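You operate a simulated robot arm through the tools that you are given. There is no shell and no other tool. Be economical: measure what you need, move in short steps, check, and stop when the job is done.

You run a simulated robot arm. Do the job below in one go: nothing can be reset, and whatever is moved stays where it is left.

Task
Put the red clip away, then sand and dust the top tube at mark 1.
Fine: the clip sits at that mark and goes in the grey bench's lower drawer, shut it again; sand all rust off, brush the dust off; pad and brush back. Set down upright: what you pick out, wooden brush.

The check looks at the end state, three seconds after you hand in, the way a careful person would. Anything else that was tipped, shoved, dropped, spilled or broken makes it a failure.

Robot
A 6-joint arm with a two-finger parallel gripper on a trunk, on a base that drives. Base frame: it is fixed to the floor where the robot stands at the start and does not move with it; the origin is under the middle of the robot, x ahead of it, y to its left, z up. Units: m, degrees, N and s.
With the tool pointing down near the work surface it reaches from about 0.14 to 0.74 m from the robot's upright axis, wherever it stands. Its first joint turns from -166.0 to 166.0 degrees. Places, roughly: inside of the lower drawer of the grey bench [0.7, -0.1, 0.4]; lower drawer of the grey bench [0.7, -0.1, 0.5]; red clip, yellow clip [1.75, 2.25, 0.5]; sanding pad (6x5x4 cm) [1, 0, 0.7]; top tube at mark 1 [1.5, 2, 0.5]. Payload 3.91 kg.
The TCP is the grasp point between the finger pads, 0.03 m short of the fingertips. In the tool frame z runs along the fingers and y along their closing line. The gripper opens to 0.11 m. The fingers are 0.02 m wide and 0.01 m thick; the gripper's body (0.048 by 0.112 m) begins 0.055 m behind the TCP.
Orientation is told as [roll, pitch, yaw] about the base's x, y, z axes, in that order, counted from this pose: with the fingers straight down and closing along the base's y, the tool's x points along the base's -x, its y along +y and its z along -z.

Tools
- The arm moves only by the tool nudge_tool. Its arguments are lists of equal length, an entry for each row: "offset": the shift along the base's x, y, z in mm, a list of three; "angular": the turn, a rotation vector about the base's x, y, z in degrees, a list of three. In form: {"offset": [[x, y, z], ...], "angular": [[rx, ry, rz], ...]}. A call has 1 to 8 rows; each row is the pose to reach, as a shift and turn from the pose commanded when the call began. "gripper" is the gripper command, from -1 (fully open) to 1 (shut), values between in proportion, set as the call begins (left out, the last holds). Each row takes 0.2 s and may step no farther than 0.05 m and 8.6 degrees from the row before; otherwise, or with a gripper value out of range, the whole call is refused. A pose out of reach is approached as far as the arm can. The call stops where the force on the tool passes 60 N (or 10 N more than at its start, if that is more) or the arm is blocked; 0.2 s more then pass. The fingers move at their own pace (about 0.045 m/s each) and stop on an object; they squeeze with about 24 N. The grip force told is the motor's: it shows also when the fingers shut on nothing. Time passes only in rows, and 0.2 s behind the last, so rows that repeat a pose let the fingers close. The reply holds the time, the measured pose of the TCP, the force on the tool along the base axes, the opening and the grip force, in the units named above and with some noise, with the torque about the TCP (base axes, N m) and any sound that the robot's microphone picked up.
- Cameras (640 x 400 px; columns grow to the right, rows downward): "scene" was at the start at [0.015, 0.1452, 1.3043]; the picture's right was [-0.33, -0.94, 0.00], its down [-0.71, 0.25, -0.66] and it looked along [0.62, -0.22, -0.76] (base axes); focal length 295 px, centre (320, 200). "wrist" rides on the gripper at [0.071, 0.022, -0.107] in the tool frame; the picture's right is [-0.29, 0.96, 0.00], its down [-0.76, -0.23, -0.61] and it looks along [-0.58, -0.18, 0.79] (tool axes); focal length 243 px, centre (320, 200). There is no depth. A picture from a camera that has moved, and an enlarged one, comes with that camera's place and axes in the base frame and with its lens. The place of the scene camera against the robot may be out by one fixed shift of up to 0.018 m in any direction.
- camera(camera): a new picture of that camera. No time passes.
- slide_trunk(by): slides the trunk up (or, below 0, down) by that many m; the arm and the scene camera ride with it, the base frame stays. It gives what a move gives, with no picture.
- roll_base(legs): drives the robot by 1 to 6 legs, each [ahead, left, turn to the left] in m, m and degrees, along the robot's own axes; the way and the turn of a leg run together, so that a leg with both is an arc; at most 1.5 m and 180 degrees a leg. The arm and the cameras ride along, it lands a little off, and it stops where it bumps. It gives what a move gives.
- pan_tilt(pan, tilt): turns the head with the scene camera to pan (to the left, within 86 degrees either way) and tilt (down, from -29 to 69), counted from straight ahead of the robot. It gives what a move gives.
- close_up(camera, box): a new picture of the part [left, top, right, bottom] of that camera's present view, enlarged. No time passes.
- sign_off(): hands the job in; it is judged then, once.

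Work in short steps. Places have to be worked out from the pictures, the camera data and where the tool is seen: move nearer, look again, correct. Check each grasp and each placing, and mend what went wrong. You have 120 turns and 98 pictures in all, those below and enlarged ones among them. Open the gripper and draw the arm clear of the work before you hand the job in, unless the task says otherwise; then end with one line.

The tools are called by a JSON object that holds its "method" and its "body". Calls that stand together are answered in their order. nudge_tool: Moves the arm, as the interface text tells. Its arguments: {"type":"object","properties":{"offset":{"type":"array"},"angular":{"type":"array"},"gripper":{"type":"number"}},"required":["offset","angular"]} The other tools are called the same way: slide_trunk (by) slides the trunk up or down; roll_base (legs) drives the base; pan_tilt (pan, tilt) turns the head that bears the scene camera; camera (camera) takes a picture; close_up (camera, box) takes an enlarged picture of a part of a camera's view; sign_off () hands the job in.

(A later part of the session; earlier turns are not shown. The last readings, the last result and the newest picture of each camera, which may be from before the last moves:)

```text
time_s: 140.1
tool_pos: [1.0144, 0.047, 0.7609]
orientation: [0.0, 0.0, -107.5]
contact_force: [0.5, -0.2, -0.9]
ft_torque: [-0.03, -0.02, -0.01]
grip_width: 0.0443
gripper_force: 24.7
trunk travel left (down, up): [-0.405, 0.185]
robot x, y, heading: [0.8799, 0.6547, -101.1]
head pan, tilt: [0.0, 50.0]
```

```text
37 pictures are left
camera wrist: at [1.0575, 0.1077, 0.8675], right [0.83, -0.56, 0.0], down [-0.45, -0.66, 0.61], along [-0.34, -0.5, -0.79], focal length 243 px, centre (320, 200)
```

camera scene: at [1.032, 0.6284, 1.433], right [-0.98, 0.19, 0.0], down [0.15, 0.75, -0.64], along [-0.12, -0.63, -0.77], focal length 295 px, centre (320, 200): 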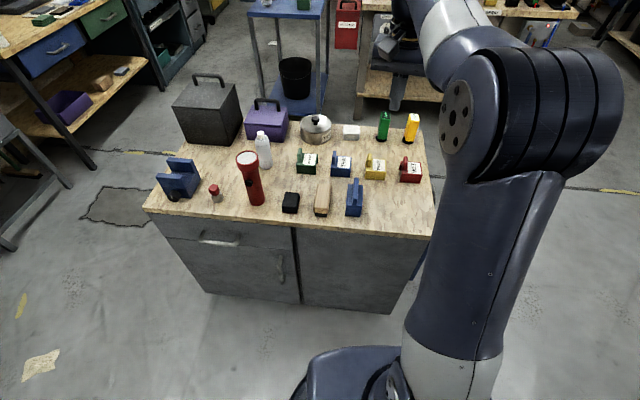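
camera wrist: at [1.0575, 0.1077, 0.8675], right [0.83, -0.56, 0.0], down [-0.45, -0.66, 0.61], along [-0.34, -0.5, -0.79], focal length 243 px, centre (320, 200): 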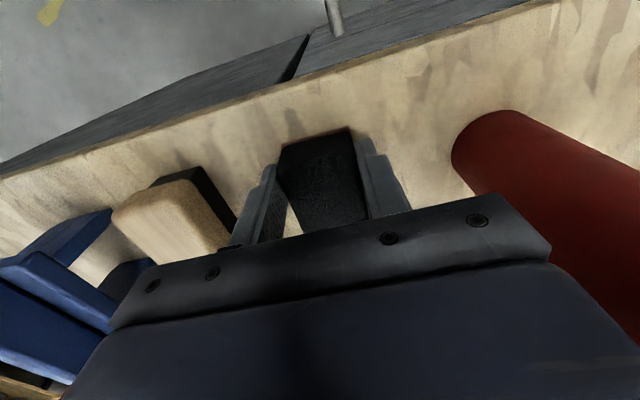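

Centred grip; pad bottom is ~42 mm below TCP. Lift straight up and drive to the tube.

{"method": "nudge_tool", "body": {"offset": [[0, 0, 30], [0, 0, 75], [0, 0, 120], [0, 0, 165], [0, 0, 210], [0, 0, 255], [0, 0, 300], [0, 0, 345]], "angular": [[0, 0, 0], [0, 0, 0], [0, 0, 0], [0, 0, 0], [0, 0, 0], [0, 0, 0], [0, 0, 0], [0, 0, 0]]}}

{"method": "roll_base", "body": {"legs": [[0, 0, 101], [-0.25, 0.36, 0], [0, 1.08, 0], [0.25, 0, -16]]}}

```text
time_s: 141.9
tool_pos: [1.0157, 0.0468, 1.1079]
orientation: [-0.1, 0.0, -107.5]
contact_force: [-0.6, -0.1, 0.3]
ft_torque: [0.02, -0.01, 0.03]
grip_width: 0.0439
gripper_force: 23.9
trunk travel left (down, up): [-0.405, 0.185]
robot x, y, heading: [0.8839, 0.6628, -101.1]
head pan, tilt: [0.0, 50.0]
```

```text
time_s: 155.5
tool_pos: [1.4776, 2.1675, 1.1076]
orientation: [-0.1, 0.0, -21.6]
contact_force: [0.6, 0.2, -1.0]
ft_torque: [0.04, 0.02, -0.01]
grip_width: 0.0442
gripper_force: 24.1
trunk travel left (down, up): [-0.405, 0.185]
robot x, y, heading: [0.8601, 2.077, -15.4]
head pan, tilt: [0.0, 50.0]
```

Look at the rust patch.

{"method": "camera", "body": {"camera": "wrist"}}

{"method": "close_up", "body": {"camera": "scene", "box": [240, 120, 480, 270]}}

```text
36 pictures are left
camera wrist: at [1.4194, 2.2149, 1.214], right [0.62, 0.78, 0.0], down [0.62, -0.49, 0.61], along [0.48, -0.38, -0.79], focal length 243 px, centre (320, 200)
```

wrist: 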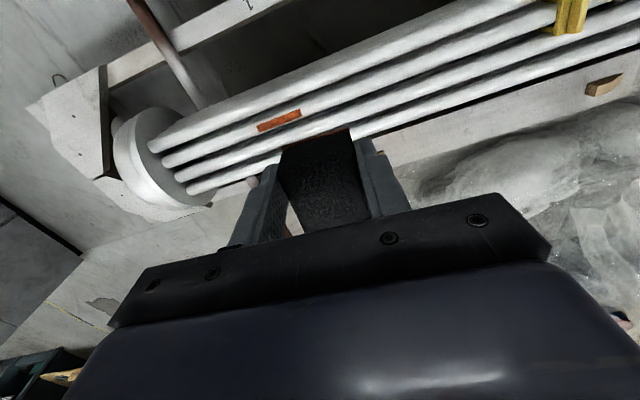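

```text
2.67 times, centred on (360, 195) of scene
camera zoom: at [0.9191, 2.2412, 1.433], right [-0.26, -0.96, 0.0], down [-0.74, 0.2, -0.64], along [0.62, -0.17, -0.77], focal length 786 px, centre (213, 213)
```

zoom: 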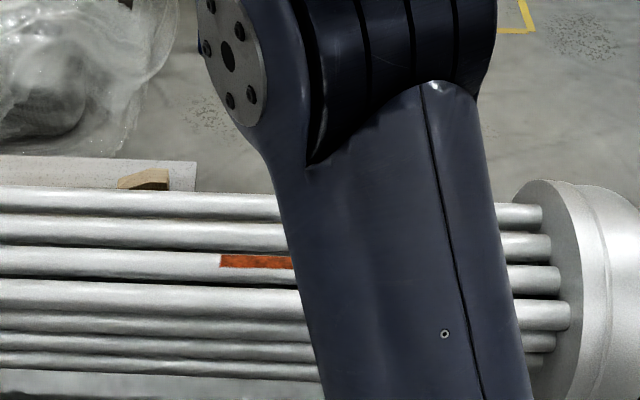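

Patch centre ≈ [1.534, 1.981, 0.556], ~0.125 long, along yaw −21.9°; the pad is aligned. Lower the trunk and move above.

{"method": "slide_trunk", "body": {"by": -0.25}}

{"method": "nudge_tool", "body": {"offset": [[8, -27, 0], [16, -54, -20], [24, -81, -50], [32, -108, -80], [40, -135, -110], [48, -162, -140], [57, -186, -175], [57, -186, -207]], "angular": [[0, 0, 0], [0, 0, 0], [0, 0, 0], [0, 0, 0], [0, 0, 0], [0, 0, 0], [0, 0, 0], [0, 0, -0.3]]}}

{"method": "camera", "body": {"camera": "wrist"}}

{"method": "camera", "body": {"camera": "scene"}}

```text
time_s: 158.0
tool_pos: [1.4778, 2.1674, 0.8568]
orientation: [-0.1, 0.0, -21.6]
contact_force: [0.9, -0.8, -1.1]
ft_torque: [0.0, 0.04, 0.02]
grip_width: 0.0439
gripper_force: 23.9
trunk travel left (down, up): [-0.155, 0.435]
robot x, y, heading: [0.8616, 2.0801, -15.0]
head pan, tilt: [0.0, 50.0]
```

```text
time_s: 159.8
tool_pos: [1.5365, 1.9811, 0.6512]
orientation: [-0.1, -0.1, -21.9]
contact_force: [0.6, -0.4, -0.6]
ft_torque: [0.0, 0.02, 0.0]
grip_width: 0.044
gripper_force: 24.0
trunk travel left (down, up): [-0.155, 0.435]
robot x, y, heading: [0.8639, 2.0743, -15.1]
head pan, tilt: [0.0, 50.0]
```

```text
34 pictures are left
camera wrist: at [1.478, 2.028, 0.7571], right [0.63, 0.78, 0.0], down [0.62, -0.5, 0.61], along [0.47, -0.38, -0.79], focal length 243 px, centre (320, 200)
```

wrist: 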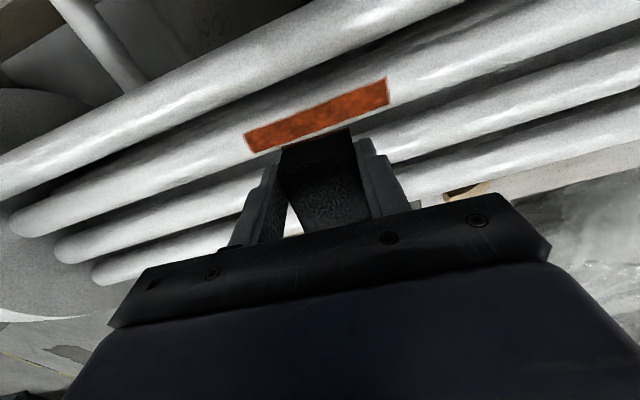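

```text
33 pictures are left
camera scene: at [0.9189, 2.2411, 1.1831], right [-0.26, -0.96, 0.0], down [-0.74, 0.2, -0.64], along [0.62, -0.17, -0.77], focal length 295 px, centre (320, 200)
```

scene: 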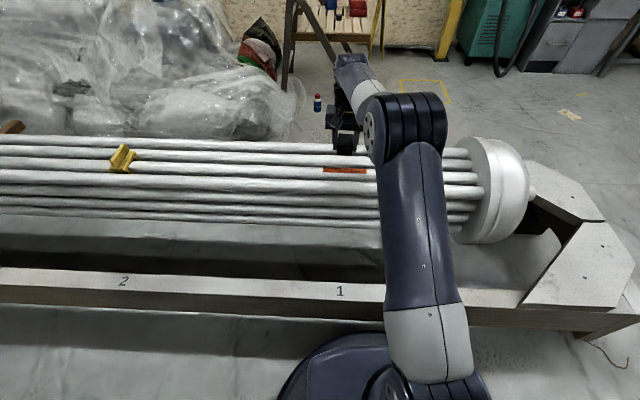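

Refined patch centre [1.529, 1.982]. Descend to find contact.

{"method": "nudge_tool", "body": {"offset": [[-7, 1, -30], [-7, 1, -42], [-7, 1, -48], [-7, 1, -53]], "angular": [[0, 0, 0], [0, 0, 0], [0, 0, 0], [0, 0, 0]]}}

```text
time_s: 160.8
tool_pos: [1.5287, 1.9831, 0.5961]
orientation: [-0.1, 0.0, -21.9]
contact_force: [1.1, 0.5, -1.2]
ft_torque: [0.0, 0.05, -0.01]
grip_width: 0.0438
gripper_force: 24.0
trunk travel left (down, up): [-0.155, 0.435]
robot x, y, heading: [0.8585, 2.0823, -15.3]
head pan, tilt: [0.0, 50.0]
```

{"method": "nudge_tool", "body": {"offset": [[0, 0, -3], [0, 0, -6], [0, 0, -9], [0, 0, -12]], "angular": [[0, 0, 0], [0, 0, 0], [0, 0, 0], [0, 0, 0]]}}

```text
time_s: 161.8
tool_pos: [1.5273, 1.9828, 0.584]
orientation: [-0.1, -0.1, -22.0]
contact_force: [0.8, 0.7, -0.6]
ft_torque: [-0.03, -0.01, -0.02]
grip_width: 0.0439
gripper_force: 23.8
trunk travel left (down, up): [-0.155, 0.435]
robot x, y, heading: [0.8605, 2.0785, -15.0]
head pan, tilt: [0.0, 50.0]
```

{"method": "nudge_tool", "body": {"offset": [[1, 0, -3], [1, 0, -6], [2, 0, -9], [2, 0, -12], [2, 0, -15]], "angular": [[0, 0, 0], [0, 0, 0], [0, 0, 0], [0, 0, 0], [0, 0, 0]]}}

{"method": "camera", "body": {"camera": "wrist"}}

```text
time_s: 163.0
tool_pos: [1.5297, 1.9813, 0.5734]
orientation: [0.0, -0.5, -22.0]
contact_force: [-1.3, -0.3, 30.4]
ft_torque: [-0.03, -0.17, -0.03]
grip_width: 0.0444
gripper_force: 23.6
trunk travel left (down, up): [-0.155, 0.435]
robot x, y, heading: [0.8566, 2.0801, -15.2]
head pan, tilt: [0.0, 50.0]
```

```text
32 pictures are left
camera wrist: at [1.4713, 2.0301, 0.6806], right [0.63, 0.78, 0.0], down [0.61, -0.5, 0.61], along [0.48, -0.38, -0.79], focal length 243 px, centre (320, 200)
```

wrist: 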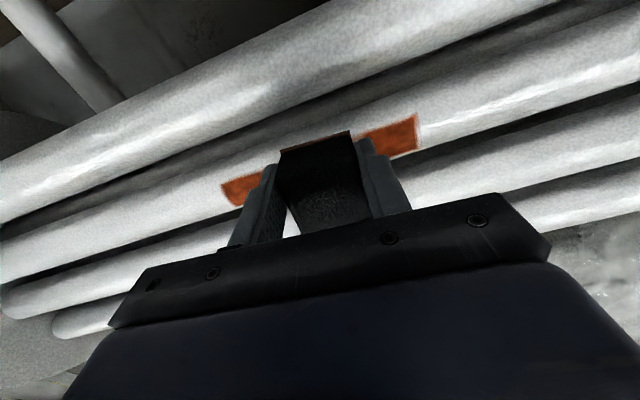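

Contact ~30 N (tube crest z≈0.532). The pad sits ~15–20 mm beyond the TCP, so shift back 11 mm and stroke along the tube.

{"method": "nudge_tool", "body": {"offset": [[-11, 4, 0], [-2, 27, 0], [8, 51, 0], [-2, 27, 0], [-11, 4, 0], [-20, -19, 0], [-31, -47, 0], [-21, -21, 0]], "angular": [[0, 0, 0], [0, 0, 0], [0, 0, 0], [0, 0, 0], [0, 0, 0], [0, 0, 0], [0, 0, 0], [0, 0, 0]]}}

{"method": "camera", "body": {"camera": "wrist"}}

```text
time_s: 164.8
tool_pos: [1.5044, 1.9555, 0.5695]
orientation: [-0.3, 0.1, -22.4]
contact_force: [-8.6, -17.3, 23.6]
ft_torque: [-0.49, -0.27, -0.35]
grip_width: 0.0444
gripper_force: 24.0
trunk travel left (down, up): [-0.155, 0.435]
robot x, y, heading: [0.8607, 2.0798, -15.5]
head pan, tilt: [0.0, 50.0]
```

```text
31 pictures are left
camera wrist: at [1.4462, 2.0037, 0.6763], right [0.63, 0.78, 0.0], down [0.62, -0.5, 0.61], along [0.47, -0.39, -0.79], focal length 243 px, centre (320, 200)
```

wrist: 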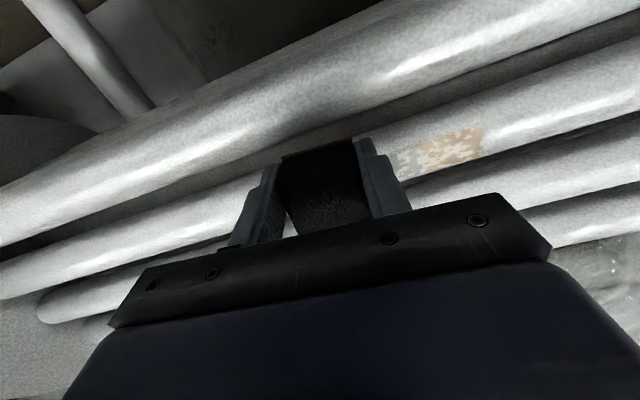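

Rust is turning to dust. A few more full strokes.

{"method": "nudge_tool", "body": {"offset": [[-12, -30, 0], [2, 5, 0], [16, 40, 0], [30, 75, 0], [16, 40, 0], [2, 5, 0], [-12, -30, 0], [6, 15, 0]], "angular": [[0, 0, 0], [0, 0, 0], [0, 0, 0], [0, 0, 0], [0, 0, 0], [0, 0, 0], [0, 0, 0], [0, 0, 0]]}}

{"method": "nudge_tool", "body": {"offset": [[12, 30, 0], [24, 60, 0], [10, 25, 0], [-4, -10, 0], [-18, -45, 0], [-4, -10, 0], [8, 20, 15], [8, 20, 50]], "angular": [[0, 0, 0], [0, 0, 0], [0, 0, 0], [0, 0, 0], [0, 0, 0], [0, 0, 0], [0, 0, 0], [0, 0, 0]]}}

{"method": "camera", "body": {"camera": "wrist"}}

```text
time_s: 166.6
tool_pos: [1.513, 1.9748, 0.5703]
orientation: [-0.1, 0.1, -22.1]
contact_force: [-2.1, -5.7, 10.0]
ft_torque: [-0.15, -0.15, -0.11]
grip_width: 0.0442
gripper_force: 23.9
trunk travel left (down, up): [-0.155, 0.435]
robot x, y, heading: [0.8596, 2.0769, -15.4]
head pan, tilt: [0.0, 50.0]
```

```text
time_s: 168.4
tool_pos: [1.5228, 1.9953, 0.6227]
orientation: [-0.1, 0.0, -22.0]
contact_force: [-0.6, -1.0, -0.7]
ft_torque: [-0.03, 0.0, 0.03]
grip_width: 0.0445
gripper_force: 23.7
trunk travel left (down, up): [-0.155, 0.435]
robot x, y, heading: [0.8592, 2.0777, -15.6]
head pan, tilt: [0.0, 50.0]
```

```text
30 pictures are left
camera wrist: at [1.4647, 2.0418, 0.7298], right [0.63, 0.78, 0.0], down [0.62, -0.5, 0.61], along [0.47, -0.38, -0.79], focal length 243 px, centre (320, 200)
```

wrist: 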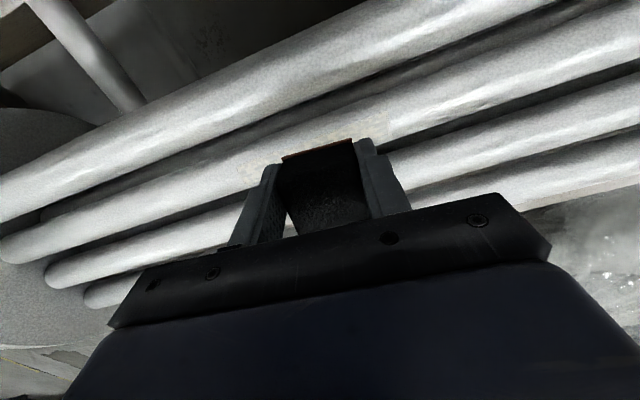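

Lift higher and inspect closely.

{"method": "nudge_tool", "body": {"offset": [[0, 0, 40], [0, 0, 80], [0, 0, 120], [0, 0, 160]], "angular": [[0, 0, 0], [0, 0, 0], [0, 0, 0], [0, 0, 0]]}}

{"method": "close_up", "body": {"camera": "wrist", "box": [220, 40, 420, 165]}}

{"method": "close_up", "body": {"camera": "scene", "box": [290, 130, 400, 200]}}

```text
time_s: 169.4
tool_pos: [1.5249, 1.9941, 0.7807]
orientation: [-0.1, 0.0, -21.9]
contact_force: [0.3, 0.5, -0.4]
ft_torque: [0.0, -0.01, 0.01]
grip_width: 0.0442
gripper_force: 23.7
trunk travel left (down, up): [-0.155, 0.435]
robot x, y, heading: [0.8634, 2.0785, -15.3]
head pan, tilt: [0.0, 50.0]
```

```text
3.20 times, centred on (320, 102) of wrist
camera zoom: at [1.4668, 2.0425, 0.8881], right [0.63, 0.78, 0.0], down [0.62, -0.5, 0.61], along [0.47, -0.38, -0.79], focal length 776 px, centre (320, 512)
```

zoom: 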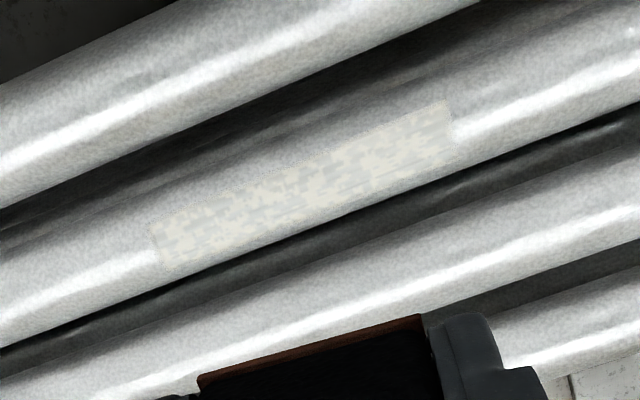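

```text
5.71 times, centred on (345, 165) of scene
camera zoom: at [0.9192, 2.241, 1.183], right [-0.26, -0.96, 0.0], down [-0.74, 0.2, -0.64], along [0.62, -0.17, -0.77], focal length 1685 px, centre (177, 400)
```

zoom: 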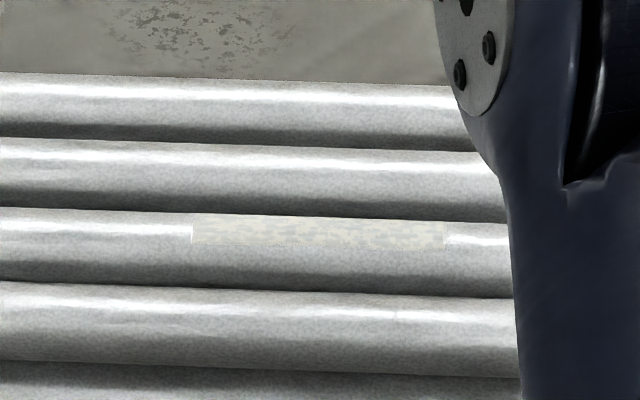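

No rust left, only dust. Raise and take the pad back to the bench.

{"method": "slide_trunk", "body": {"by": 0.3}}

{"method": "nudge_tool", "body": {"offset": [[-15, 20, 10], [-30, 40, 20], [-45, 60, 25], [-60, 80, 30]], "angular": [[0, 0, 0], [0, 0, 0], [0, 0, 0], [0, 0, 0]]}}

{"method": "roll_base", "body": {"legs": [[-0.25, 0.03, 15.4], [0, -1.08, 0], [0.25, -0.36, 0], [0, 0, -101]]}}

{"method": "camera", "body": {"camera": "scene"}}

```text
time_s: 172.4
tool_pos: [1.5256, 1.9956, 1.0807]
orientation: [-0.1, 0.0, -21.9]
contact_force: [-1.3, -0.2, -0.8]
ft_torque: [0.01, 0.01, 0.0]
grip_width: 0.0444
gripper_force: 23.8
trunk travel left (down, up): [-0.455, 0.135]
robot x, y, heading: [0.8612, 2.0769, -15.3]
head pan, tilt: [0.0, 50.0]
```

```text
time_s: 173.4
tool_pos: [1.4641, 2.0743, 1.1104]
orientation: [0.0, 0.0, -22.0]
contact_force: [0.2, -0.7, -1.6]
ft_torque: [-0.01, 0.04, -0.01]
grip_width: 0.0442
gripper_force: 24.2
trunk travel left (down, up): [-0.455, 0.135]
robot x, y, heading: [0.8575, 2.0779, -15.3]
head pan, tilt: [0.0, 50.0]
```

```text
time_s: 187.0
tool_pos: [0.8819, 0.0651, 1.1103]
orientation: [-0.1, 0.0, -108.1]
contact_force: [0.0, 0.5, -0.6]
ft_torque: [0.04, 0.03, 0.0]
grip_width: 0.0443
gripper_force: 23.8
trunk travel left (down, up): [-0.455, 0.135]
robot x, y, heading: [0.8464, 0.6623, -101.4]
head pan, tilt: [0.0, 50.0]
```

```text
27 pictures are left
camera scene: at [0.9938, 0.638, 1.483], right [-0.98, 0.2, 0.0], down [0.15, 0.75, -0.64], along [-0.13, -0.63, -0.77], focal length 295 px, centre (320, 200)
```

scene: 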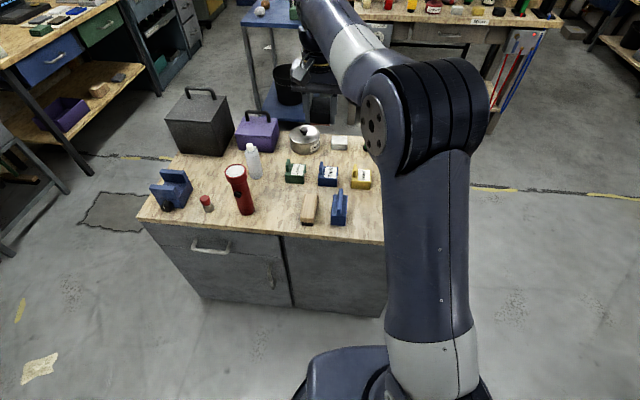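

Everything is in place. Move back over the pad's original spot and lower vertically.

{"method": "nudge_tool", "body": {"offset": [[33, -5, 0], [66, -9, 0], [99, -14, -20], [132, -18, -50], [132, -18, -95], [132, -18, -140], [132, -18, -185], [132, -18, -230]], "angular": [[0, 0, 0], [0, 0, 0.3], [0, 0, 0.6], [0, 0, 0.6], [0, 0, 0.6], [0, 0, 0.6], [0, 0, 0.6], [0, 0, 0.6]]}}

{"method": "nudge_tool", "body": {"offset": [[0, 0, -40], [0, 0, -80], [0, 0, -100], [0, 0, -110]], "angular": [[0, 0, 0], [0, 0, 0], [0, 0, 0], [0, 0, 0]]}}

{"method": "camera", "body": {"camera": "wrist"}}

```text
time_s: 188.8
tool_pos: [1.014, 0.0488, 0.8824]
orientation: [-0.1, 0.0, -107.3]
contact_force: [-0.1, 0.4, 0.5]
ft_torque: [0.01, -0.03, 0.0]
grip_width: 0.0443
gripper_force: 24.3
trunk travel left (down, up): [-0.455, 0.135]
robot x, y, heading: [0.846, 0.6669, -101.2]
head pan, tilt: [0.0, 50.0]
```

```text
time_s: 189.8
tool_pos: [1.0141, 0.0479, 0.7712]
orientation: [-0.1, 0.0, -107.3]
contact_force: [-0.3, 0.3, 0.1]
ft_torque: [0.0, -0.01, -0.03]
grip_width: 0.0444
gripper_force: 23.9
trunk travel left (down, up): [-0.455, 0.135]
robot x, y, heading: [0.8419, 0.6704, -101.4]
head pan, tilt: [0.0, 50.0]
```

```text
26 pictures are left
camera wrist: at [1.0562, 0.1098, 0.8778], right [0.83, -0.56, 0.0], down [-0.45, -0.66, 0.61], along [-0.34, -0.5, -0.79], focal length 243 px, centre (320, 200)
```

wrist: 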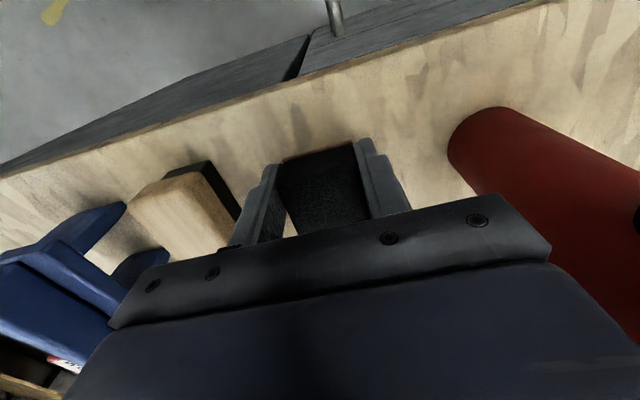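

Lower the last centimetre gently.

{"method": "nudge_tool", "body": {"offset": [[0, 0, -4], [0, 0, -7], [0, 0, -9], [0, 0, -10]], "angular": [[0, 0, 0], [0, 0, 0], [0, 0, 0], [0, 0, 0]]}}

```text
time_s: 190.8
tool_pos: [1.0124, 0.0471, 0.7601]
orientation: [0.0, 0.0, -107.5]
contact_force: [-0.1, 0.0, 0.0]
ft_torque: [-0.04, 0.0, 0.0]
grip_width: 0.0442
gripper_force: 24.0
trunk travel left (down, up): [-0.455, 0.135]
robot x, y, heading: [0.8446, 0.6686, -101.2]
head pan, tilt: [0.0, 50.0]
```

{"method": "nudge_tool", "body": {"offset": [[0, 0, -2], [0, 0, -4], [0, 0, -5], [0, 0, -6]], "angular": [[0, 0, 0], [0, 0, 0], [0, 0, 0], [0, 0, 0]]}}

```text
time_s: 191.8
tool_pos: [1.0128, 0.0461, 0.7554]
orientation: [-0.1, 0.0, -107.3]
contact_force: [-0.6, 0.6, -1.2]
ft_torque: [0.05, -0.03, 0.01]
grip_width: 0.0444
gripper_force: 24.1
trunk travel left (down, up): [-0.455, 0.135]
robot x, y, heading: [0.8462, 0.6655, -101.0]
head pan, tilt: [0.0, 50.0]
```

{"method": "nudge_tool", "body": {"offset": [[0, 0, -2], [0, 0, -4], [0, 0, -6]], "angular": [[0, 0, 0], [0, 0, 0], [0, 0, 0]]}}

{"method": "camera", "body": {"camera": "wrist"}}

```text
time_s: 192.6
tool_pos: [1.0122, 0.046, 0.7514]
orientation: [0.0, -0.2, -107.3]
contact_force: [-1.2, 0.1, 14.6]
ft_torque: [0.11, -0.07, 0.01]
grip_width: 0.0444
gripper_force: 24.3
trunk travel left (down, up): [-0.455, 0.135]
robot x, y, heading: [0.8445, 0.6682, -101.6]
head pan, tilt: [0.0, 50.0]
```

```text
25 pictures are left
camera wrist: at [1.0546, 0.1091, 0.8585], right [0.83, -0.56, 0.0], down [-0.45, -0.65, 0.61], along [-0.34, -0.51, -0.79], focal length 243 px, centre (320, 200)
```

wrist: 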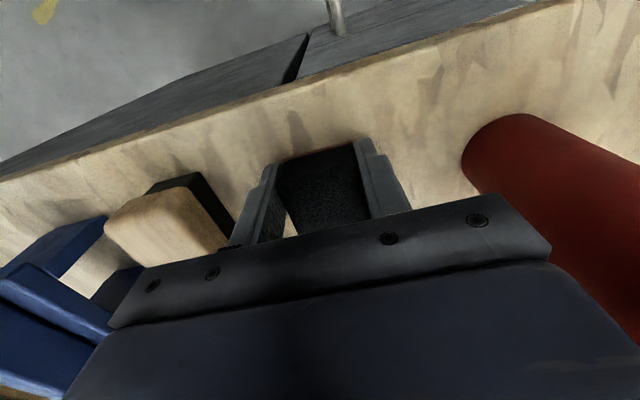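

Contact. Release and lift straight up.

{"method": "nudge_tool", "body": {"offset": [[0, 0, 1], [0, 0, 1], [0, 0, 1], [0, 0, 1]], "angular": [[0, 0, 0], [0, 0, 0], [0, 0, 0], [0, 0, 0]], "gripper": -0.5}}

{"method": "nudge_tool", "body": {"offset": [[0, 0, 30], [0, 0, 70], [0, 0, 110], [0, 0, 150], [-20, 6, 150], [-50, 14, 150], [-80, 20, 150]], "angular": [[0, 0, 0], [0, 0, 0], [0, 0, 0], [0, 0, 0], [0, 0, 0], [0, 0, 0], [0, 0, 0]]}}

{"method": "camera", "body": {"camera": "wrist"}}

```text
time_s: 193.6
tool_pos: [1.0125, 0.0456, 0.7499]
orientation: [-0.2, 0.0, -107.4]
contact_force: [-1.1, 0.0, 5.3]
ft_torque: [-0.01, -0.21, 0.04]
grip_width: 0.082
gripper_force: 0.1
trunk travel left (down, up): [-0.455, 0.135]
robot x, y, heading: [0.8454, 0.6697, -101.1]
head pan, tilt: [0.0, 50.0]
```

```text
time_s: 195.2
tool_pos: [0.9332, 0.0672, 0.8993]
orientation: [-0.1, 0.0, -107.3]
contact_force: [0.0, -0.4, -0.8]
ft_torque: [0.03, 0.01, -0.02]
grip_width: 0.0825
gripper_force: 0.1
trunk travel left (down, up): [-0.455, 0.135]
robot x, y, heading: [0.8445, 0.6683, -101.5]
head pan, tilt: [0.0, 50.0]
```

```text
24 pictures are left
camera wrist: at [0.9751, 0.129, 1.0066], right [0.83, -0.56, 0.0], down [-0.45, -0.66, 0.61], along [-0.34, -0.5, -0.79], focal length 243 px, centre (320, 200)
```

wrist: 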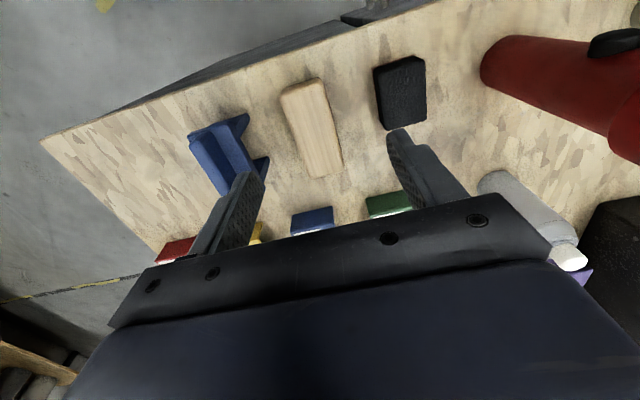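

Pad stands upright at its place. Brush centre ≈ [0.916, 0.055], aligned with the gripper. Descend to z 0.81 and check.

{"method": "nudge_tool", "body": {"offset": [[-17, -12, -20], [-17, -12, -55], [-17, -12, -89]], "angular": [[0, 0, 0], [0, 0, 0], [0, 0, 0]], "gripper": -0.3}}

{"method": "camera", "body": {"camera": "wrist"}}

```text
time_s: 196.0
tool_pos: [0.917, 0.0568, 0.8071]
orientation: [-0.1, -0.1, -107.4]
contact_force: [0.7, -0.4, 1.1]
ft_torque: [-0.04, 0.0, -0.01]
grip_width: 0.0714
gripper_force: 0.0
trunk travel left (down, up): [-0.455, 0.135]
robot x, y, heading: [0.8461, 0.6647, -101.2]
head pan, tilt: [0.0, 50.0]
```

```text
23 pictures are left
camera wrist: at [0.9583, 0.1185, 0.9148], right [0.83, -0.56, 0.0], down [-0.45, -0.66, 0.61], along [-0.34, -0.5, -0.79], focal length 243 px, centre (320, 200)
```

wrist: 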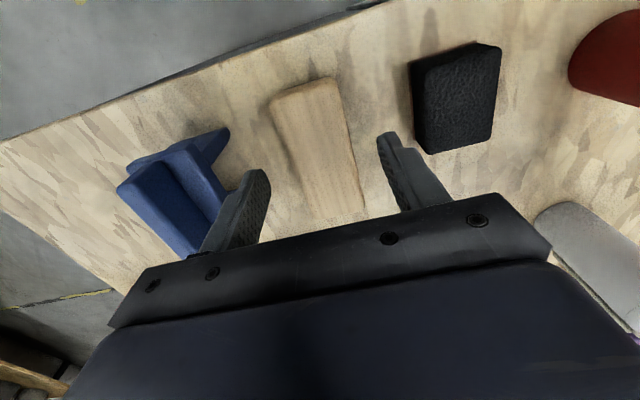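

Aligned. Descend to z 0.770 and grip.

{"method": "nudge_tool", "body": {"offset": [[0, -1, -15], [0, -1, -28], [0, -1, -37]], "angular": [[0, 0, 0], [0, 0, 0], [0, 0, 0]]}}

{"method": "nudge_tool", "body": {"offset": [[0, 0, 0], [0, 0, 0], [0, 0, 0], [0, 0, 0]], "angular": [[0, 0, 0], [0, 0, 0], [0, 0, 0], [0, 0, 0]], "gripper": 1}}

{"method": "camera", "body": {"camera": "wrist"}}

```text
time_s: 196.8
tool_pos: [0.9169, 0.0551, 0.7713]
orientation: [-0.1, -0.1, -107.4]
contact_force: [0.5, 0.2, 0.1]
ft_torque: [0.0, 0.0, 0.02]
grip_width: 0.0715
gripper_force: 0.1
trunk travel left (down, up): [-0.455, 0.135]
robot x, y, heading: [0.8447, 0.6673, -101.4]
head pan, tilt: [0.0, 50.0]
```

```text
time_s: 197.8
tool_pos: [0.9172, 0.0563, 0.7716]
orientation: [-0.1, 0.0, -107.4]
contact_force: [0.2, 0.5, -0.3]
ft_torque: [0.06, 0.04, -0.03]
grip_width: 0.0436
gripper_force: 23.6
trunk travel left (down, up): [-0.455, 0.135]
robot x, y, heading: [0.8457, 0.665, -101.4]
head pan, tilt: [0.0, 50.0]
```

```text
22 pictures are left
camera wrist: at [0.9578, 0.1178, 0.8787], right [0.83, -0.56, 0.0], down [-0.45, -0.66, 0.61], along [-0.34, -0.5, -0.79], focal length 243 px, centre (320, 200)
```

wrist: 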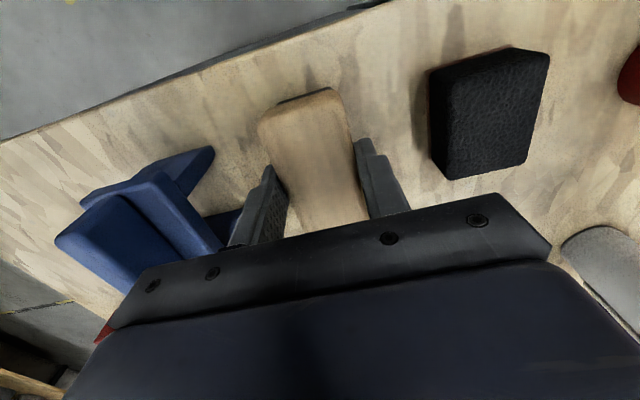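

Brush gripped (44 mm). Lift and drive to the tube again.

{"method": "nudge_tool", "body": {"offset": [[0, 0, 30], [0, 0, 75], [0, 0, 120], [0, 0, 165], [0, 0, 210], [0, 0, 255], [0, 0, 300], [0, 0, 340]], "angular": [[0, 0, 0], [0, 0, 0], [0, 0, 0], [0, 0, 0], [0, 0, 0], [0, 0, 0], [0, 0, 0], [0, 0, 0]]}}

{"method": "roll_base", "body": {"legs": [[0, 0, 101.4], [-0.22, 0.35, 0], [0, 1.07, 0], [0.27, 0, -16]]}}

{"method": "slide_trunk", "body": {"by": -0.3}}

{"method": "camera", "body": {"camera": "wrist"}}

```text
time_s: 199.6
tool_pos: [0.9143, 0.0536, 1.1158]
orientation: [-0.1, 0.0, -107.4]
contact_force: [0.0, 0.1, -1.6]
ft_torque: [0.01, 0.01, 0.0]
grip_width: 0.0438
gripper_force: 24.0
trunk travel left (down, up): [-0.455, 0.135]
robot x, y, heading: [0.8477, 0.6663, -101.1]
head pan, tilt: [0.0, 50.0]
```

```text
time_s: 213.3
tool_pos: [1.4638, 2.1311, 1.1146]
orientation: [-0.2, 0.1, -20.6]
contact_force: [-0.1, -0.2, -0.1]
ft_torque: [0.0, 0.02, 0.03]
grip_width: 0.0436
gripper_force: 24.1
trunk travel left (down, up): [-0.455, 0.135]
robot x, y, heading: [0.8514, 2.0968, -14.2]
head pan, tilt: [0.0, 50.0]
```

```text
time_s: 216.3
tool_pos: [1.4646, 2.1304, 0.8136]
orientation: [-0.2, 0.1, -20.7]
contact_force: [-0.9, 0.1, -0.5]
ft_torque: [-0.02, -0.03, -0.02]
grip_width: 0.0435
gripper_force: 23.7
trunk travel left (down, up): [-0.155, 0.435]
robot x, y, heading: [0.8503, 2.0972, -14.3]
head pan, tilt: [0.0, 50.0]
```

```text
21 pictures are left
camera wrist: at [1.405, 2.1767, 0.9224], right [0.61, 0.79, 0.0], down [0.63, -0.48, 0.61], along [0.48, -0.37, -0.79], focal length 243 px, centre (320, 200)
```

wrist: 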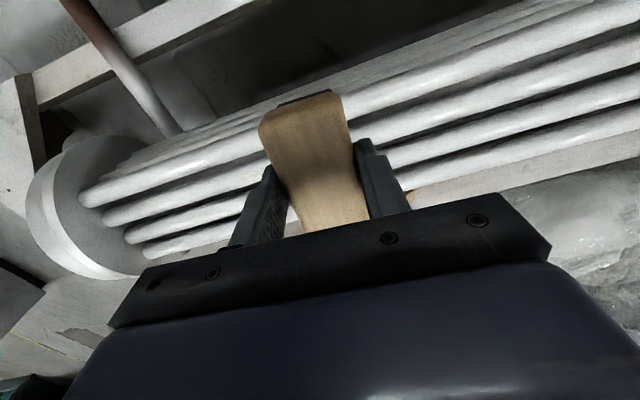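

Align the brush above the dust (centre ≈ [1.533, 1.977]) and lower to near contact (TCP z ≈ 0.59).

{"method": "nudge_tool", "body": {"offset": [[11, -25, -15], [23, -51, -40], [34, -77, -70], [46, -102, -100], [57, -128, -130], [69, -153, -160], [69, -153, -200], [69, -153, -223]], "angular": [[0, 0, 0], [0, 0, 0], [0, 0, 0], [0, 0, 0], [0, 0, 0], [0, 0, -1], [0, 0, -1], [0, 0, -1]]}}

{"method": "nudge_tool", "body": {"offset": [[0, 0, -3], [0, 0, -6], [0, 0, -8], [0, 0, -10]], "angular": [[0, 0, 0], [0, 0, 0], [0, 0, 0], [0, 0, 0]]}}

{"method": "camera", "body": {"camera": "wrist"}}

```text
time_s: 218.1
tool_pos: [1.5306, 1.9797, 0.5909]
orientation: [-0.2, -0.1, -21.6]
contact_force: [-0.5, -0.4, 6.5]
ft_torque: [0.1, -0.01, 0.02]
grip_width: 0.0436
gripper_force: 23.5
trunk travel left (down, up): [-0.155, 0.435]
robot x, y, heading: [0.8512, 2.0958, -14.4]
head pan, tilt: [0.0, 50.0]
```

```text
time_s: 219.1
tool_pos: [1.5322, 1.9783, 0.5837]
orientation: [-0.1, -0.2, -21.7]
contact_force: [-0.4, 2.5, 21.5]
ft_torque: [0.1, -0.04, 0.09]
grip_width: 0.0437
gripper_force: 24.5
trunk travel left (down, up): [-0.155, 0.435]
robot x, y, heading: [0.8507, 2.0972, -14.5]
head pan, tilt: [0.0, 50.0]
```

```text
20 pictures are left
camera wrist: at [1.4735, 2.0251, 0.6906], right [0.62, 0.78, 0.0], down [0.62, -0.49, 0.61], along [0.48, -0.38, -0.79], focal length 243 px, centre (320, 200)
```

wrist: 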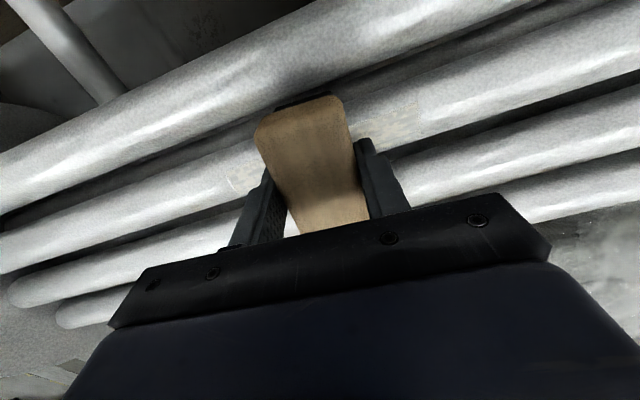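

Brush in contact and centred. Stroke along the tube over the whole patch.

{"method": "nudge_tool", "body": {"offset": [[13, 32, 0], [26, 65, 0], [13, 32, 0], [0, 0, 0], [-13, -32, 0], [-26, -65, 0], [-13, -32, 0], [0, 0, 0]], "angular": [[0, 0, 0], [0, 0, 0], [0, 0, 0], [0, 0, 0], [0, 0, 0], [0, 0, 0], [0, 0, 0], [0, 0, 0]]}}

{"method": "nudge_tool", "body": {"offset": [[13, 32, 0], [26, 65, 0], [13, 32, 0], [0, 0, 0], [-13, -32, 0], [-26, -65, 0], [-13, -32, 0], [0, 0, 0]], "angular": [[0, 0, 0], [0, 0, 0], [0, 0, 0], [0, 0, 0], [0, 0, 0], [0, 0, 0], [0, 0, 0], [0, 0, 0]]}}

{"method": "nudge_tool", "body": {"offset": [[13, 32, 0], [26, 65, 0], [13, 32, 0], [0, 0, 0], [0, 0, 40], [0, 0, 85], [0, 0, 130], [0, 0, 175]], "angular": [[0, 0, 0], [0, 0, 0], [0, 0, 0], [0, 0, 0], [0, 0, 0], [0, 0, 0], [0, 0, 0], [0, 0, 0]]}}

{"method": "close_up", "body": {"camera": "wrist", "box": [220, 20, 460, 170]}}

{"method": "close_up", "body": {"camera": "scene", "box": [290, 130, 400, 200]}}

```text
time_s: 220.9
tool_pos: [1.5311, 1.9776, 0.5824]
orientation: [-0.1, 0.0, -21.7]
contact_force: [-0.2, 0.2, 0.2]
ft_torque: [0.02, 0.0, 0.03]
grip_width: 0.0434
gripper_force: 23.6
trunk travel left (down, up): [-0.155, 0.435]
robot x, y, heading: [0.8457, 2.0964, -14.6]
head pan, tilt: [0.0, 50.0]
```

```text
time_s: 222.7
tool_pos: [1.53, 1.9805, 0.585]
orientation: [-0.2, 0.0, -21.7]
contact_force: [-0.3, -0.1, -0.4]
ft_torque: [-0.01, 0.01, -0.01]
grip_width: 0.0437
gripper_force: 24.3
trunk travel left (down, up): [-0.155, 0.435]
robot x, y, heading: [0.8504, 2.0942, -14.5]
head pan, tilt: [0.0, 50.0]
```

```text
time_s: 224.5
tool_pos: [1.5322, 1.9791, 0.7579]
orientation: [0.0, 0.1, -21.7]
contact_force: [0.2, 0.8, -0.5]
ft_torque: [0.0, 0.04, -0.02]
grip_width: 0.0436
gripper_force: 24.0
trunk travel left (down, up): [-0.155, 0.435]
robot x, y, heading: [0.8489, 2.0981, -14.8]
head pan, tilt: [0.0, 50.0]
```

```text
2.67 times, centred on (340, 95) of wrist
camera zoom: at [1.4742, 2.0267, 0.8667], right [0.62, 0.78, 0.0], down [0.62, -0.49, 0.61], along [0.47, -0.38, -0.79], focal length 647 px, centre (267, 480)
```

zoom: 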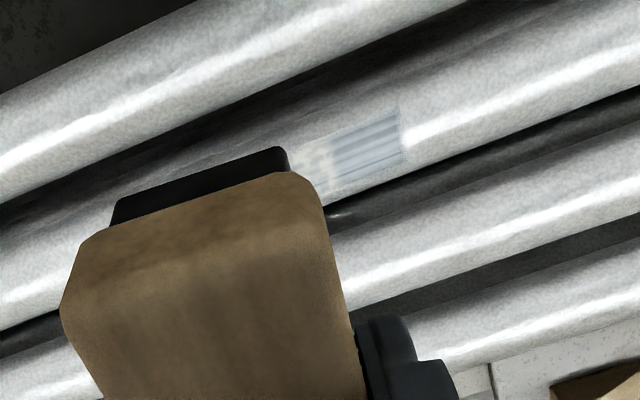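

```text
5.71 times, centred on (345, 165) of scene
camera zoom: at [0.9056, 2.2584, 1.183], right [-0.25, -0.97, 0.0], down [-0.74, 0.19, -0.64], along [0.62, -0.16, -0.77], focal length 1685 px, centre (177, 400)
```

zoom: 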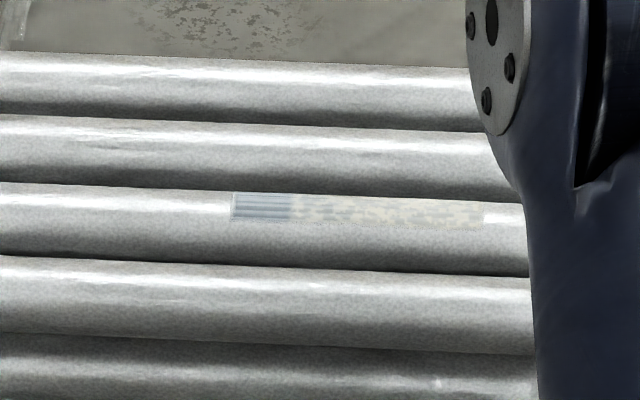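

Only the +y end is clean; contact was lost after the first pass (brush slid up a bit). Descend again until contact and stroke with more depth.

{"method": "nudge_tool", "body": {"offset": [[0, 0, -45], [0, 0, -90], [0, 0, -135], [0, 0, -170], [0, 0, -176], [0, 0, -181]], "angular": [[0, 0, 0], [0, 0, 0], [0, 0, 0], [0, 0, 0], [0, 0, 0], [0, 0, 0]]}}

```text
time_s: 225.9
tool_pos: [1.5343, 1.9786, 0.5786]
orientation: [0.1, -0.2, -21.6]
contact_force: [-3.6, 3.8, 14.6]
ft_torque: [-0.13, 0.19, 0.08]
grip_width: 0.0437
gripper_force: 23.8
trunk travel left (down, up): [-0.155, 0.435]
robot x, y, heading: [0.8479, 2.0967, -14.4]
head pan, tilt: [0.0, 50.0]
```

{"method": "nudge_tool", "body": {"offset": [[0, 0, -3], [-7, -16, -4], [-13, -32, -5], [-20, -50, -5], [-28, -70, -5], [-20, -50, -5], [-10, -25, -5], [0, 0, -5]], "angular": [[0, 0, 0], [0, 0, 0], [0, 0, 0], [0, 0, 0], [0, 0, 0], [0, 0, 0], [0, 0, 0], [0, 0, 0]]}}

{"method": "camera", "body": {"camera": "wrist"}}

```text
time_s: 227.7
tool_pos: [1.5331, 1.9777, 0.5718]
orientation: [-0.1, 0.3, -21.6]
contact_force: [-0.5, -0.4, 4.5]
ft_torque: [-0.11, 0.04, 0.0]
grip_width: 0.0436
gripper_force: 24.2
trunk travel left (down, up): [-0.155, 0.435]
robot x, y, heading: [0.8518, 2.0956, -14.4]
head pan, tilt: [0.0, 50.0]
```

```text
17 pictures are left
camera wrist: at [1.4747, 2.0248, 0.678], right [0.62, 0.78, 0.0], down [0.62, -0.49, 0.61], along [0.47, -0.38, -0.8], focal length 243 px, centre (320, 200)
```

wrist: 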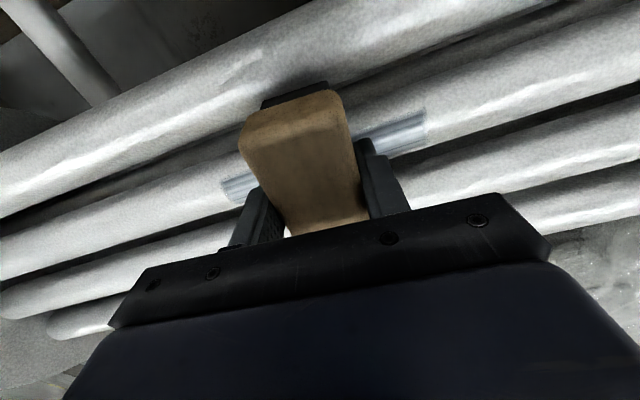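

Both ends show clean metal. Lift and inspect, moving aside to see the middle.

{"method": "nudge_tool", "body": {"offset": [[7, 16, -1], [14, 32, -1], [7, 16, -1], [0, 0, -1], [0, 0, 40], [10, -10, 85], [30, -20, 130], [40, -30, 175]], "angular": [[0, 0, 0], [0, 0, 0], [0, 0, 0], [0, 0, 0], [0, 0, 0], [0, 0, 0], [0, 0, 0], [0, 0, 0]]}}

{"method": "close_up", "body": {"camera": "scene", "box": [290, 130, 400, 200]}}

{"method": "camera", "body": {"camera": "wrist"}}

```text
refused: row 7 steps farther than a row can; nothing moved
```

```text
5.71 times, centred on (345, 165) of scene
camera zoom: at [0.9049, 2.2583, 1.1829], right [-0.25, -0.97, 0.0], down [-0.74, 0.19, -0.64], along [0.62, -0.16, -0.77], focal length 1685 px, centre (177, 400)
```

zoom: 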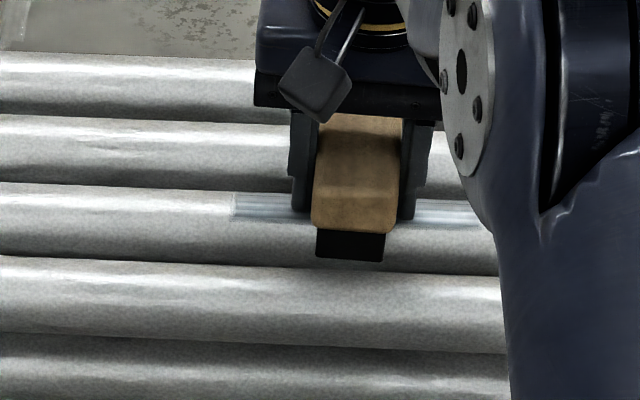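

```text
15 pictures are left
camera wrist: at [1.4747, 2.0248, 0.678], right [0.62, 0.78, 0.0], down [0.62, -0.49, 0.61], along [0.47, -0.38, -0.8], focal length 243 px, centre (320, 200)
```

wrist: 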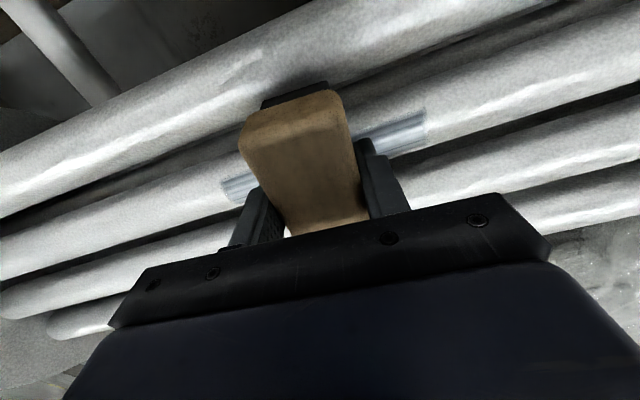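

Resend with legal steps: one short stroke, then lift and shift to see the middle.

{"method": "nudge_tool", "body": {"offset": [[7, 16, -1], [14, 32, -1], [0, 0, -1], [-9, -20, -1], [0, 0, 10], [0, 0, 50], [0, 0, 95], [0, 0, 140]], "angular": [[0, 0, 0], [0, 0, 0], [0, 0, 0], [0, 0, 0], [0, 0, 0], [0, 0, 0], [0, 0, 0], [0, 0, 0]]}}

{"method": "close_up", "body": {"camera": "scene", "box": [290, 130, 400, 200]}}

```text
time_s: 229.5
tool_pos: [1.5296, 1.9801, 0.7135]
orientation: [-0.2, 0.0, -21.7]
contact_force: [0.0, -0.5, -1.1]
ft_torque: [-0.02, 0.0, -0.05]
grip_width: 0.0437
gripper_force: 23.6
trunk travel left (down, up): [-0.155, 0.435]
robot x, y, heading: [0.8497, 2.0966, -14.4]
head pan, tilt: [0.0, 50.0]
```

```text
5.71 times, centred on (345, 165) of scene
camera zoom: at [0.9056, 2.2584, 1.183], right [-0.25, -0.97, 0.0], down [-0.74, 0.19, -0.64], along [0.62, -0.16, -0.77], focal length 1685 px, centre (177, 400)
```

zoom: 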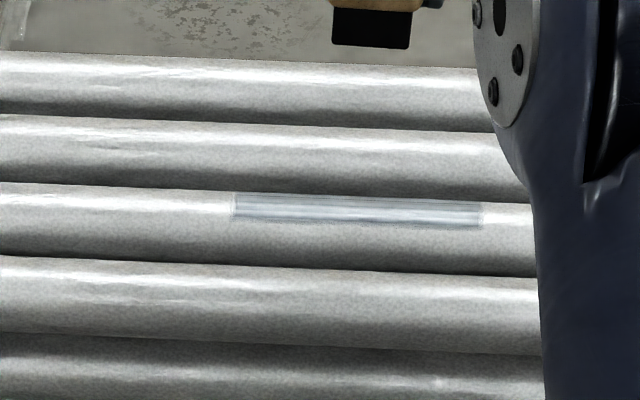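

The patch is uniformly bright — clean. Raise and return the brush to the bench.

{"method": "slide_trunk", "body": {"by": 0.35}}

{"method": "nudge_tool", "body": {"offset": [[-15, 20, 12], [-30, 40, 24], [-45, 60, 36], [-60, 80, 48]], "angular": [[0, 0, 0], [0, 0, 0], [0, 0, 0], [0, 0, 0]]}}

{"method": "roll_base", "body": {"legs": [[-0.24, 0.03, 14.4], [0, -1.09, 0], [0.25, -0.35, 0], [0, 0, -101]]}}

{"method": "camera", "body": {"camera": "wrist"}}

```text
time_s: 232.9
tool_pos: [1.5299, 1.9817, 1.0634]
orientation: [-0.1, 0.1, -21.7]
contact_force: [0.2, -0.3, -0.6]
ft_torque: [-0.03, -0.01, -0.01]
grip_width: 0.0438
gripper_force: 23.8
trunk travel left (down, up): [-0.505, 0.085]
robot x, y, heading: [0.8463, 2.1007, -14.8]
head pan, tilt: [0.0, 50.0]
```

```text
time_s: 233.9
tool_pos: [1.4694, 2.0615, 1.112]
orientation: [0.0, 0.1, -21.8]
contact_force: [-0.5, -0.5, -0.2]
ft_torque: [-0.01, -0.02, -0.03]
grip_width: 0.0435
gripper_force: 24.2
trunk travel left (down, up): [-0.505, 0.085]
robot x, y, heading: [0.8511, 2.0955, -14.5]
head pan, tilt: [0.0, 50.0]
```

```text
time_s: 247.3
tool_pos: [0.8293, 0.1174, 1.1119]
orientation: [0.0, 0.0, -110.9]
contact_force: [-1.3, 0.0, -1.3]
ft_torque: [0.01, 0.03, 0.0]
grip_width: 0.0438
gripper_force: 23.9
trunk travel left (down, up): [-0.505, 0.085]
robot x, y, heading: [0.8541, 0.7374, -103.6]
head pan, tilt: [0.0, 50.0]
```

```text
13 pictures are left
camera wrist: at [0.8734, 0.1759, 1.2196], right [0.79, -0.61, 0.0], down [-0.48, -0.63, 0.61], along [-0.37, -0.48, -0.79], focal length 243 px, centre (320, 200)
```

wrist: 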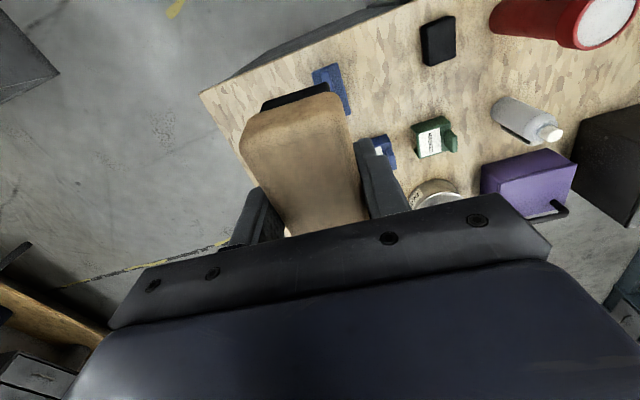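

Move over the brush's place and lower; the brush has slid ~12 mm up in the grip, so expect contact near z 0.76.

{"method": "nudge_tool", "body": {"offset": [[29, -20, 0], [58, -40, 0], [88, -61, -10], [88, -61, -55], [88, -61, -100], [88, -61, -145], [88, -61, -190], [88, -61, -235]], "angular": [[0, 0, 1.2], [0, 0, 2.4], [0, 0, 3.5], [0, 0, 3.5], [0, 0, 3.5], [0, 0, 3.5], [0, 0, 3.5], [0, 0, 3.5]]}}

{"method": "nudge_tool", "body": {"offset": [[0, 0, -30], [0, 0, -60], [0, 0, -85], [0, 0, -100]], "angular": [[0, 0, 0], [0, 0, 0], [0, 0, 0], [0, 0, 0]]}}

{"method": "close_up", "body": {"camera": "scene", "box": [230, 140, 430, 265]}}

{"method": "camera", "body": {"camera": "wrist"}}

```text
time_s: 249.1
tool_pos: [0.9167, 0.0585, 0.8756]
orientation: [-0.1, 0.0, -107.4]
contact_force: [0.0, -0.4, -0.8]
ft_torque: [-0.01, -0.02, 0.01]
grip_width: 0.0437
gripper_force: 24.1
trunk travel left (down, up): [-0.505, 0.085]
robot x, y, heading: [0.8568, 0.7387, -104.0]
head pan, tilt: [0.0, 50.0]
```

```text
time_s: 250.1
tool_pos: [0.9153, 0.0555, 0.7775]
orientation: [0.0, 0.0, -107.4]
contact_force: [0.8, -0.1, -1.1]
ft_torque: [0.01, 0.0, 0.01]
grip_width: 0.0437
gripper_force: 23.9
trunk travel left (down, up): [-0.505, 0.085]
robot x, y, heading: [0.8578, 0.7396, -103.9]
head pan, tilt: [0.0, 50.0]
```

```text
3.20 times, centred on (330, 202) of scene
camera zoom: at [1.0012, 0.7028, 1.533], right [-0.97, 0.24, 0.0], down [0.18, 0.74, -0.64], along [-0.15, -0.62, -0.77], focal length 944 px, centre (288, 192)
```

zoom: 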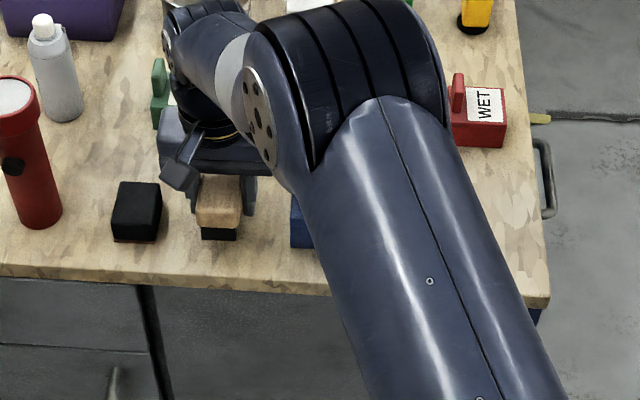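

```text
11 pictures are left
camera wrist: at [0.9586, 0.1175, 0.8853], right [0.83, -0.56, 0.0], down [-0.45, -0.66, 0.61], along [-0.34, -0.5, -0.79], focal length 243 px, centre (320, 200)
```

wrist: 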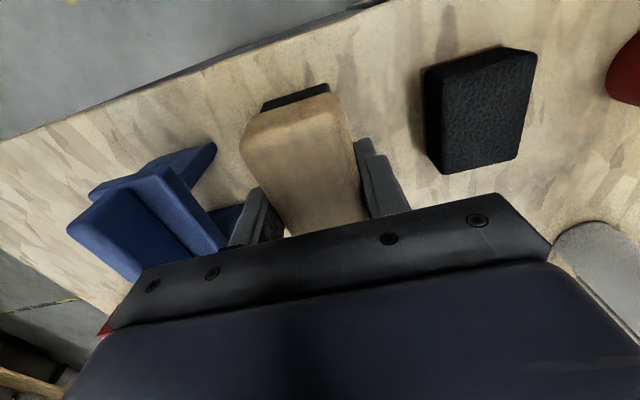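

Now lower in small steps to contact.

{"method": "nudge_tool", "body": {"offset": [[0, 0, -5], [0, 0, -9], [0, 0, -12], [0, 0, -14]], "angular": [[0, 0, 0], [0, 0, 0], [0, 0, 0], [0, 0, 0]]}}

```text
time_s: 251.1
tool_pos: [0.9159, 0.0543, 0.7641]
orientation: [-0.1, 0.0, -107.4]
contact_force: [-0.2, 0.0, -1.8]
ft_torque: [0.0, -0.04, 0.01]
grip_width: 0.0437
gripper_force: 23.7
trunk travel left (down, up): [-0.505, 0.085]
robot x, y, heading: [0.8542, 0.7374, -103.5]
head pan, tilt: [0.0, 50.0]
```

{"method": "nudge_tool", "body": {"offset": [[0, 0, -2], [0, 0, -4], [0, 0, -6], [0, 0, -8]], "angular": [[0, 0, 0], [0, 0, 0], [0, 0, 0], [0, 0, 0]]}}

```text
time_s: 252.1
tool_pos: [0.9158, 0.055, 0.7553]
orientation: [-0.2, -0.1, -107.3]
contact_force: [-0.1, -0.3, 3.0]
ft_torque: [-0.15, -0.03, 0.01]
grip_width: 0.0437
gripper_force: 24.0
trunk travel left (down, up): [-0.505, 0.085]
robot x, y, heading: [0.8526, 0.74, -103.5]
head pan, tilt: [0.0, 50.0]
```

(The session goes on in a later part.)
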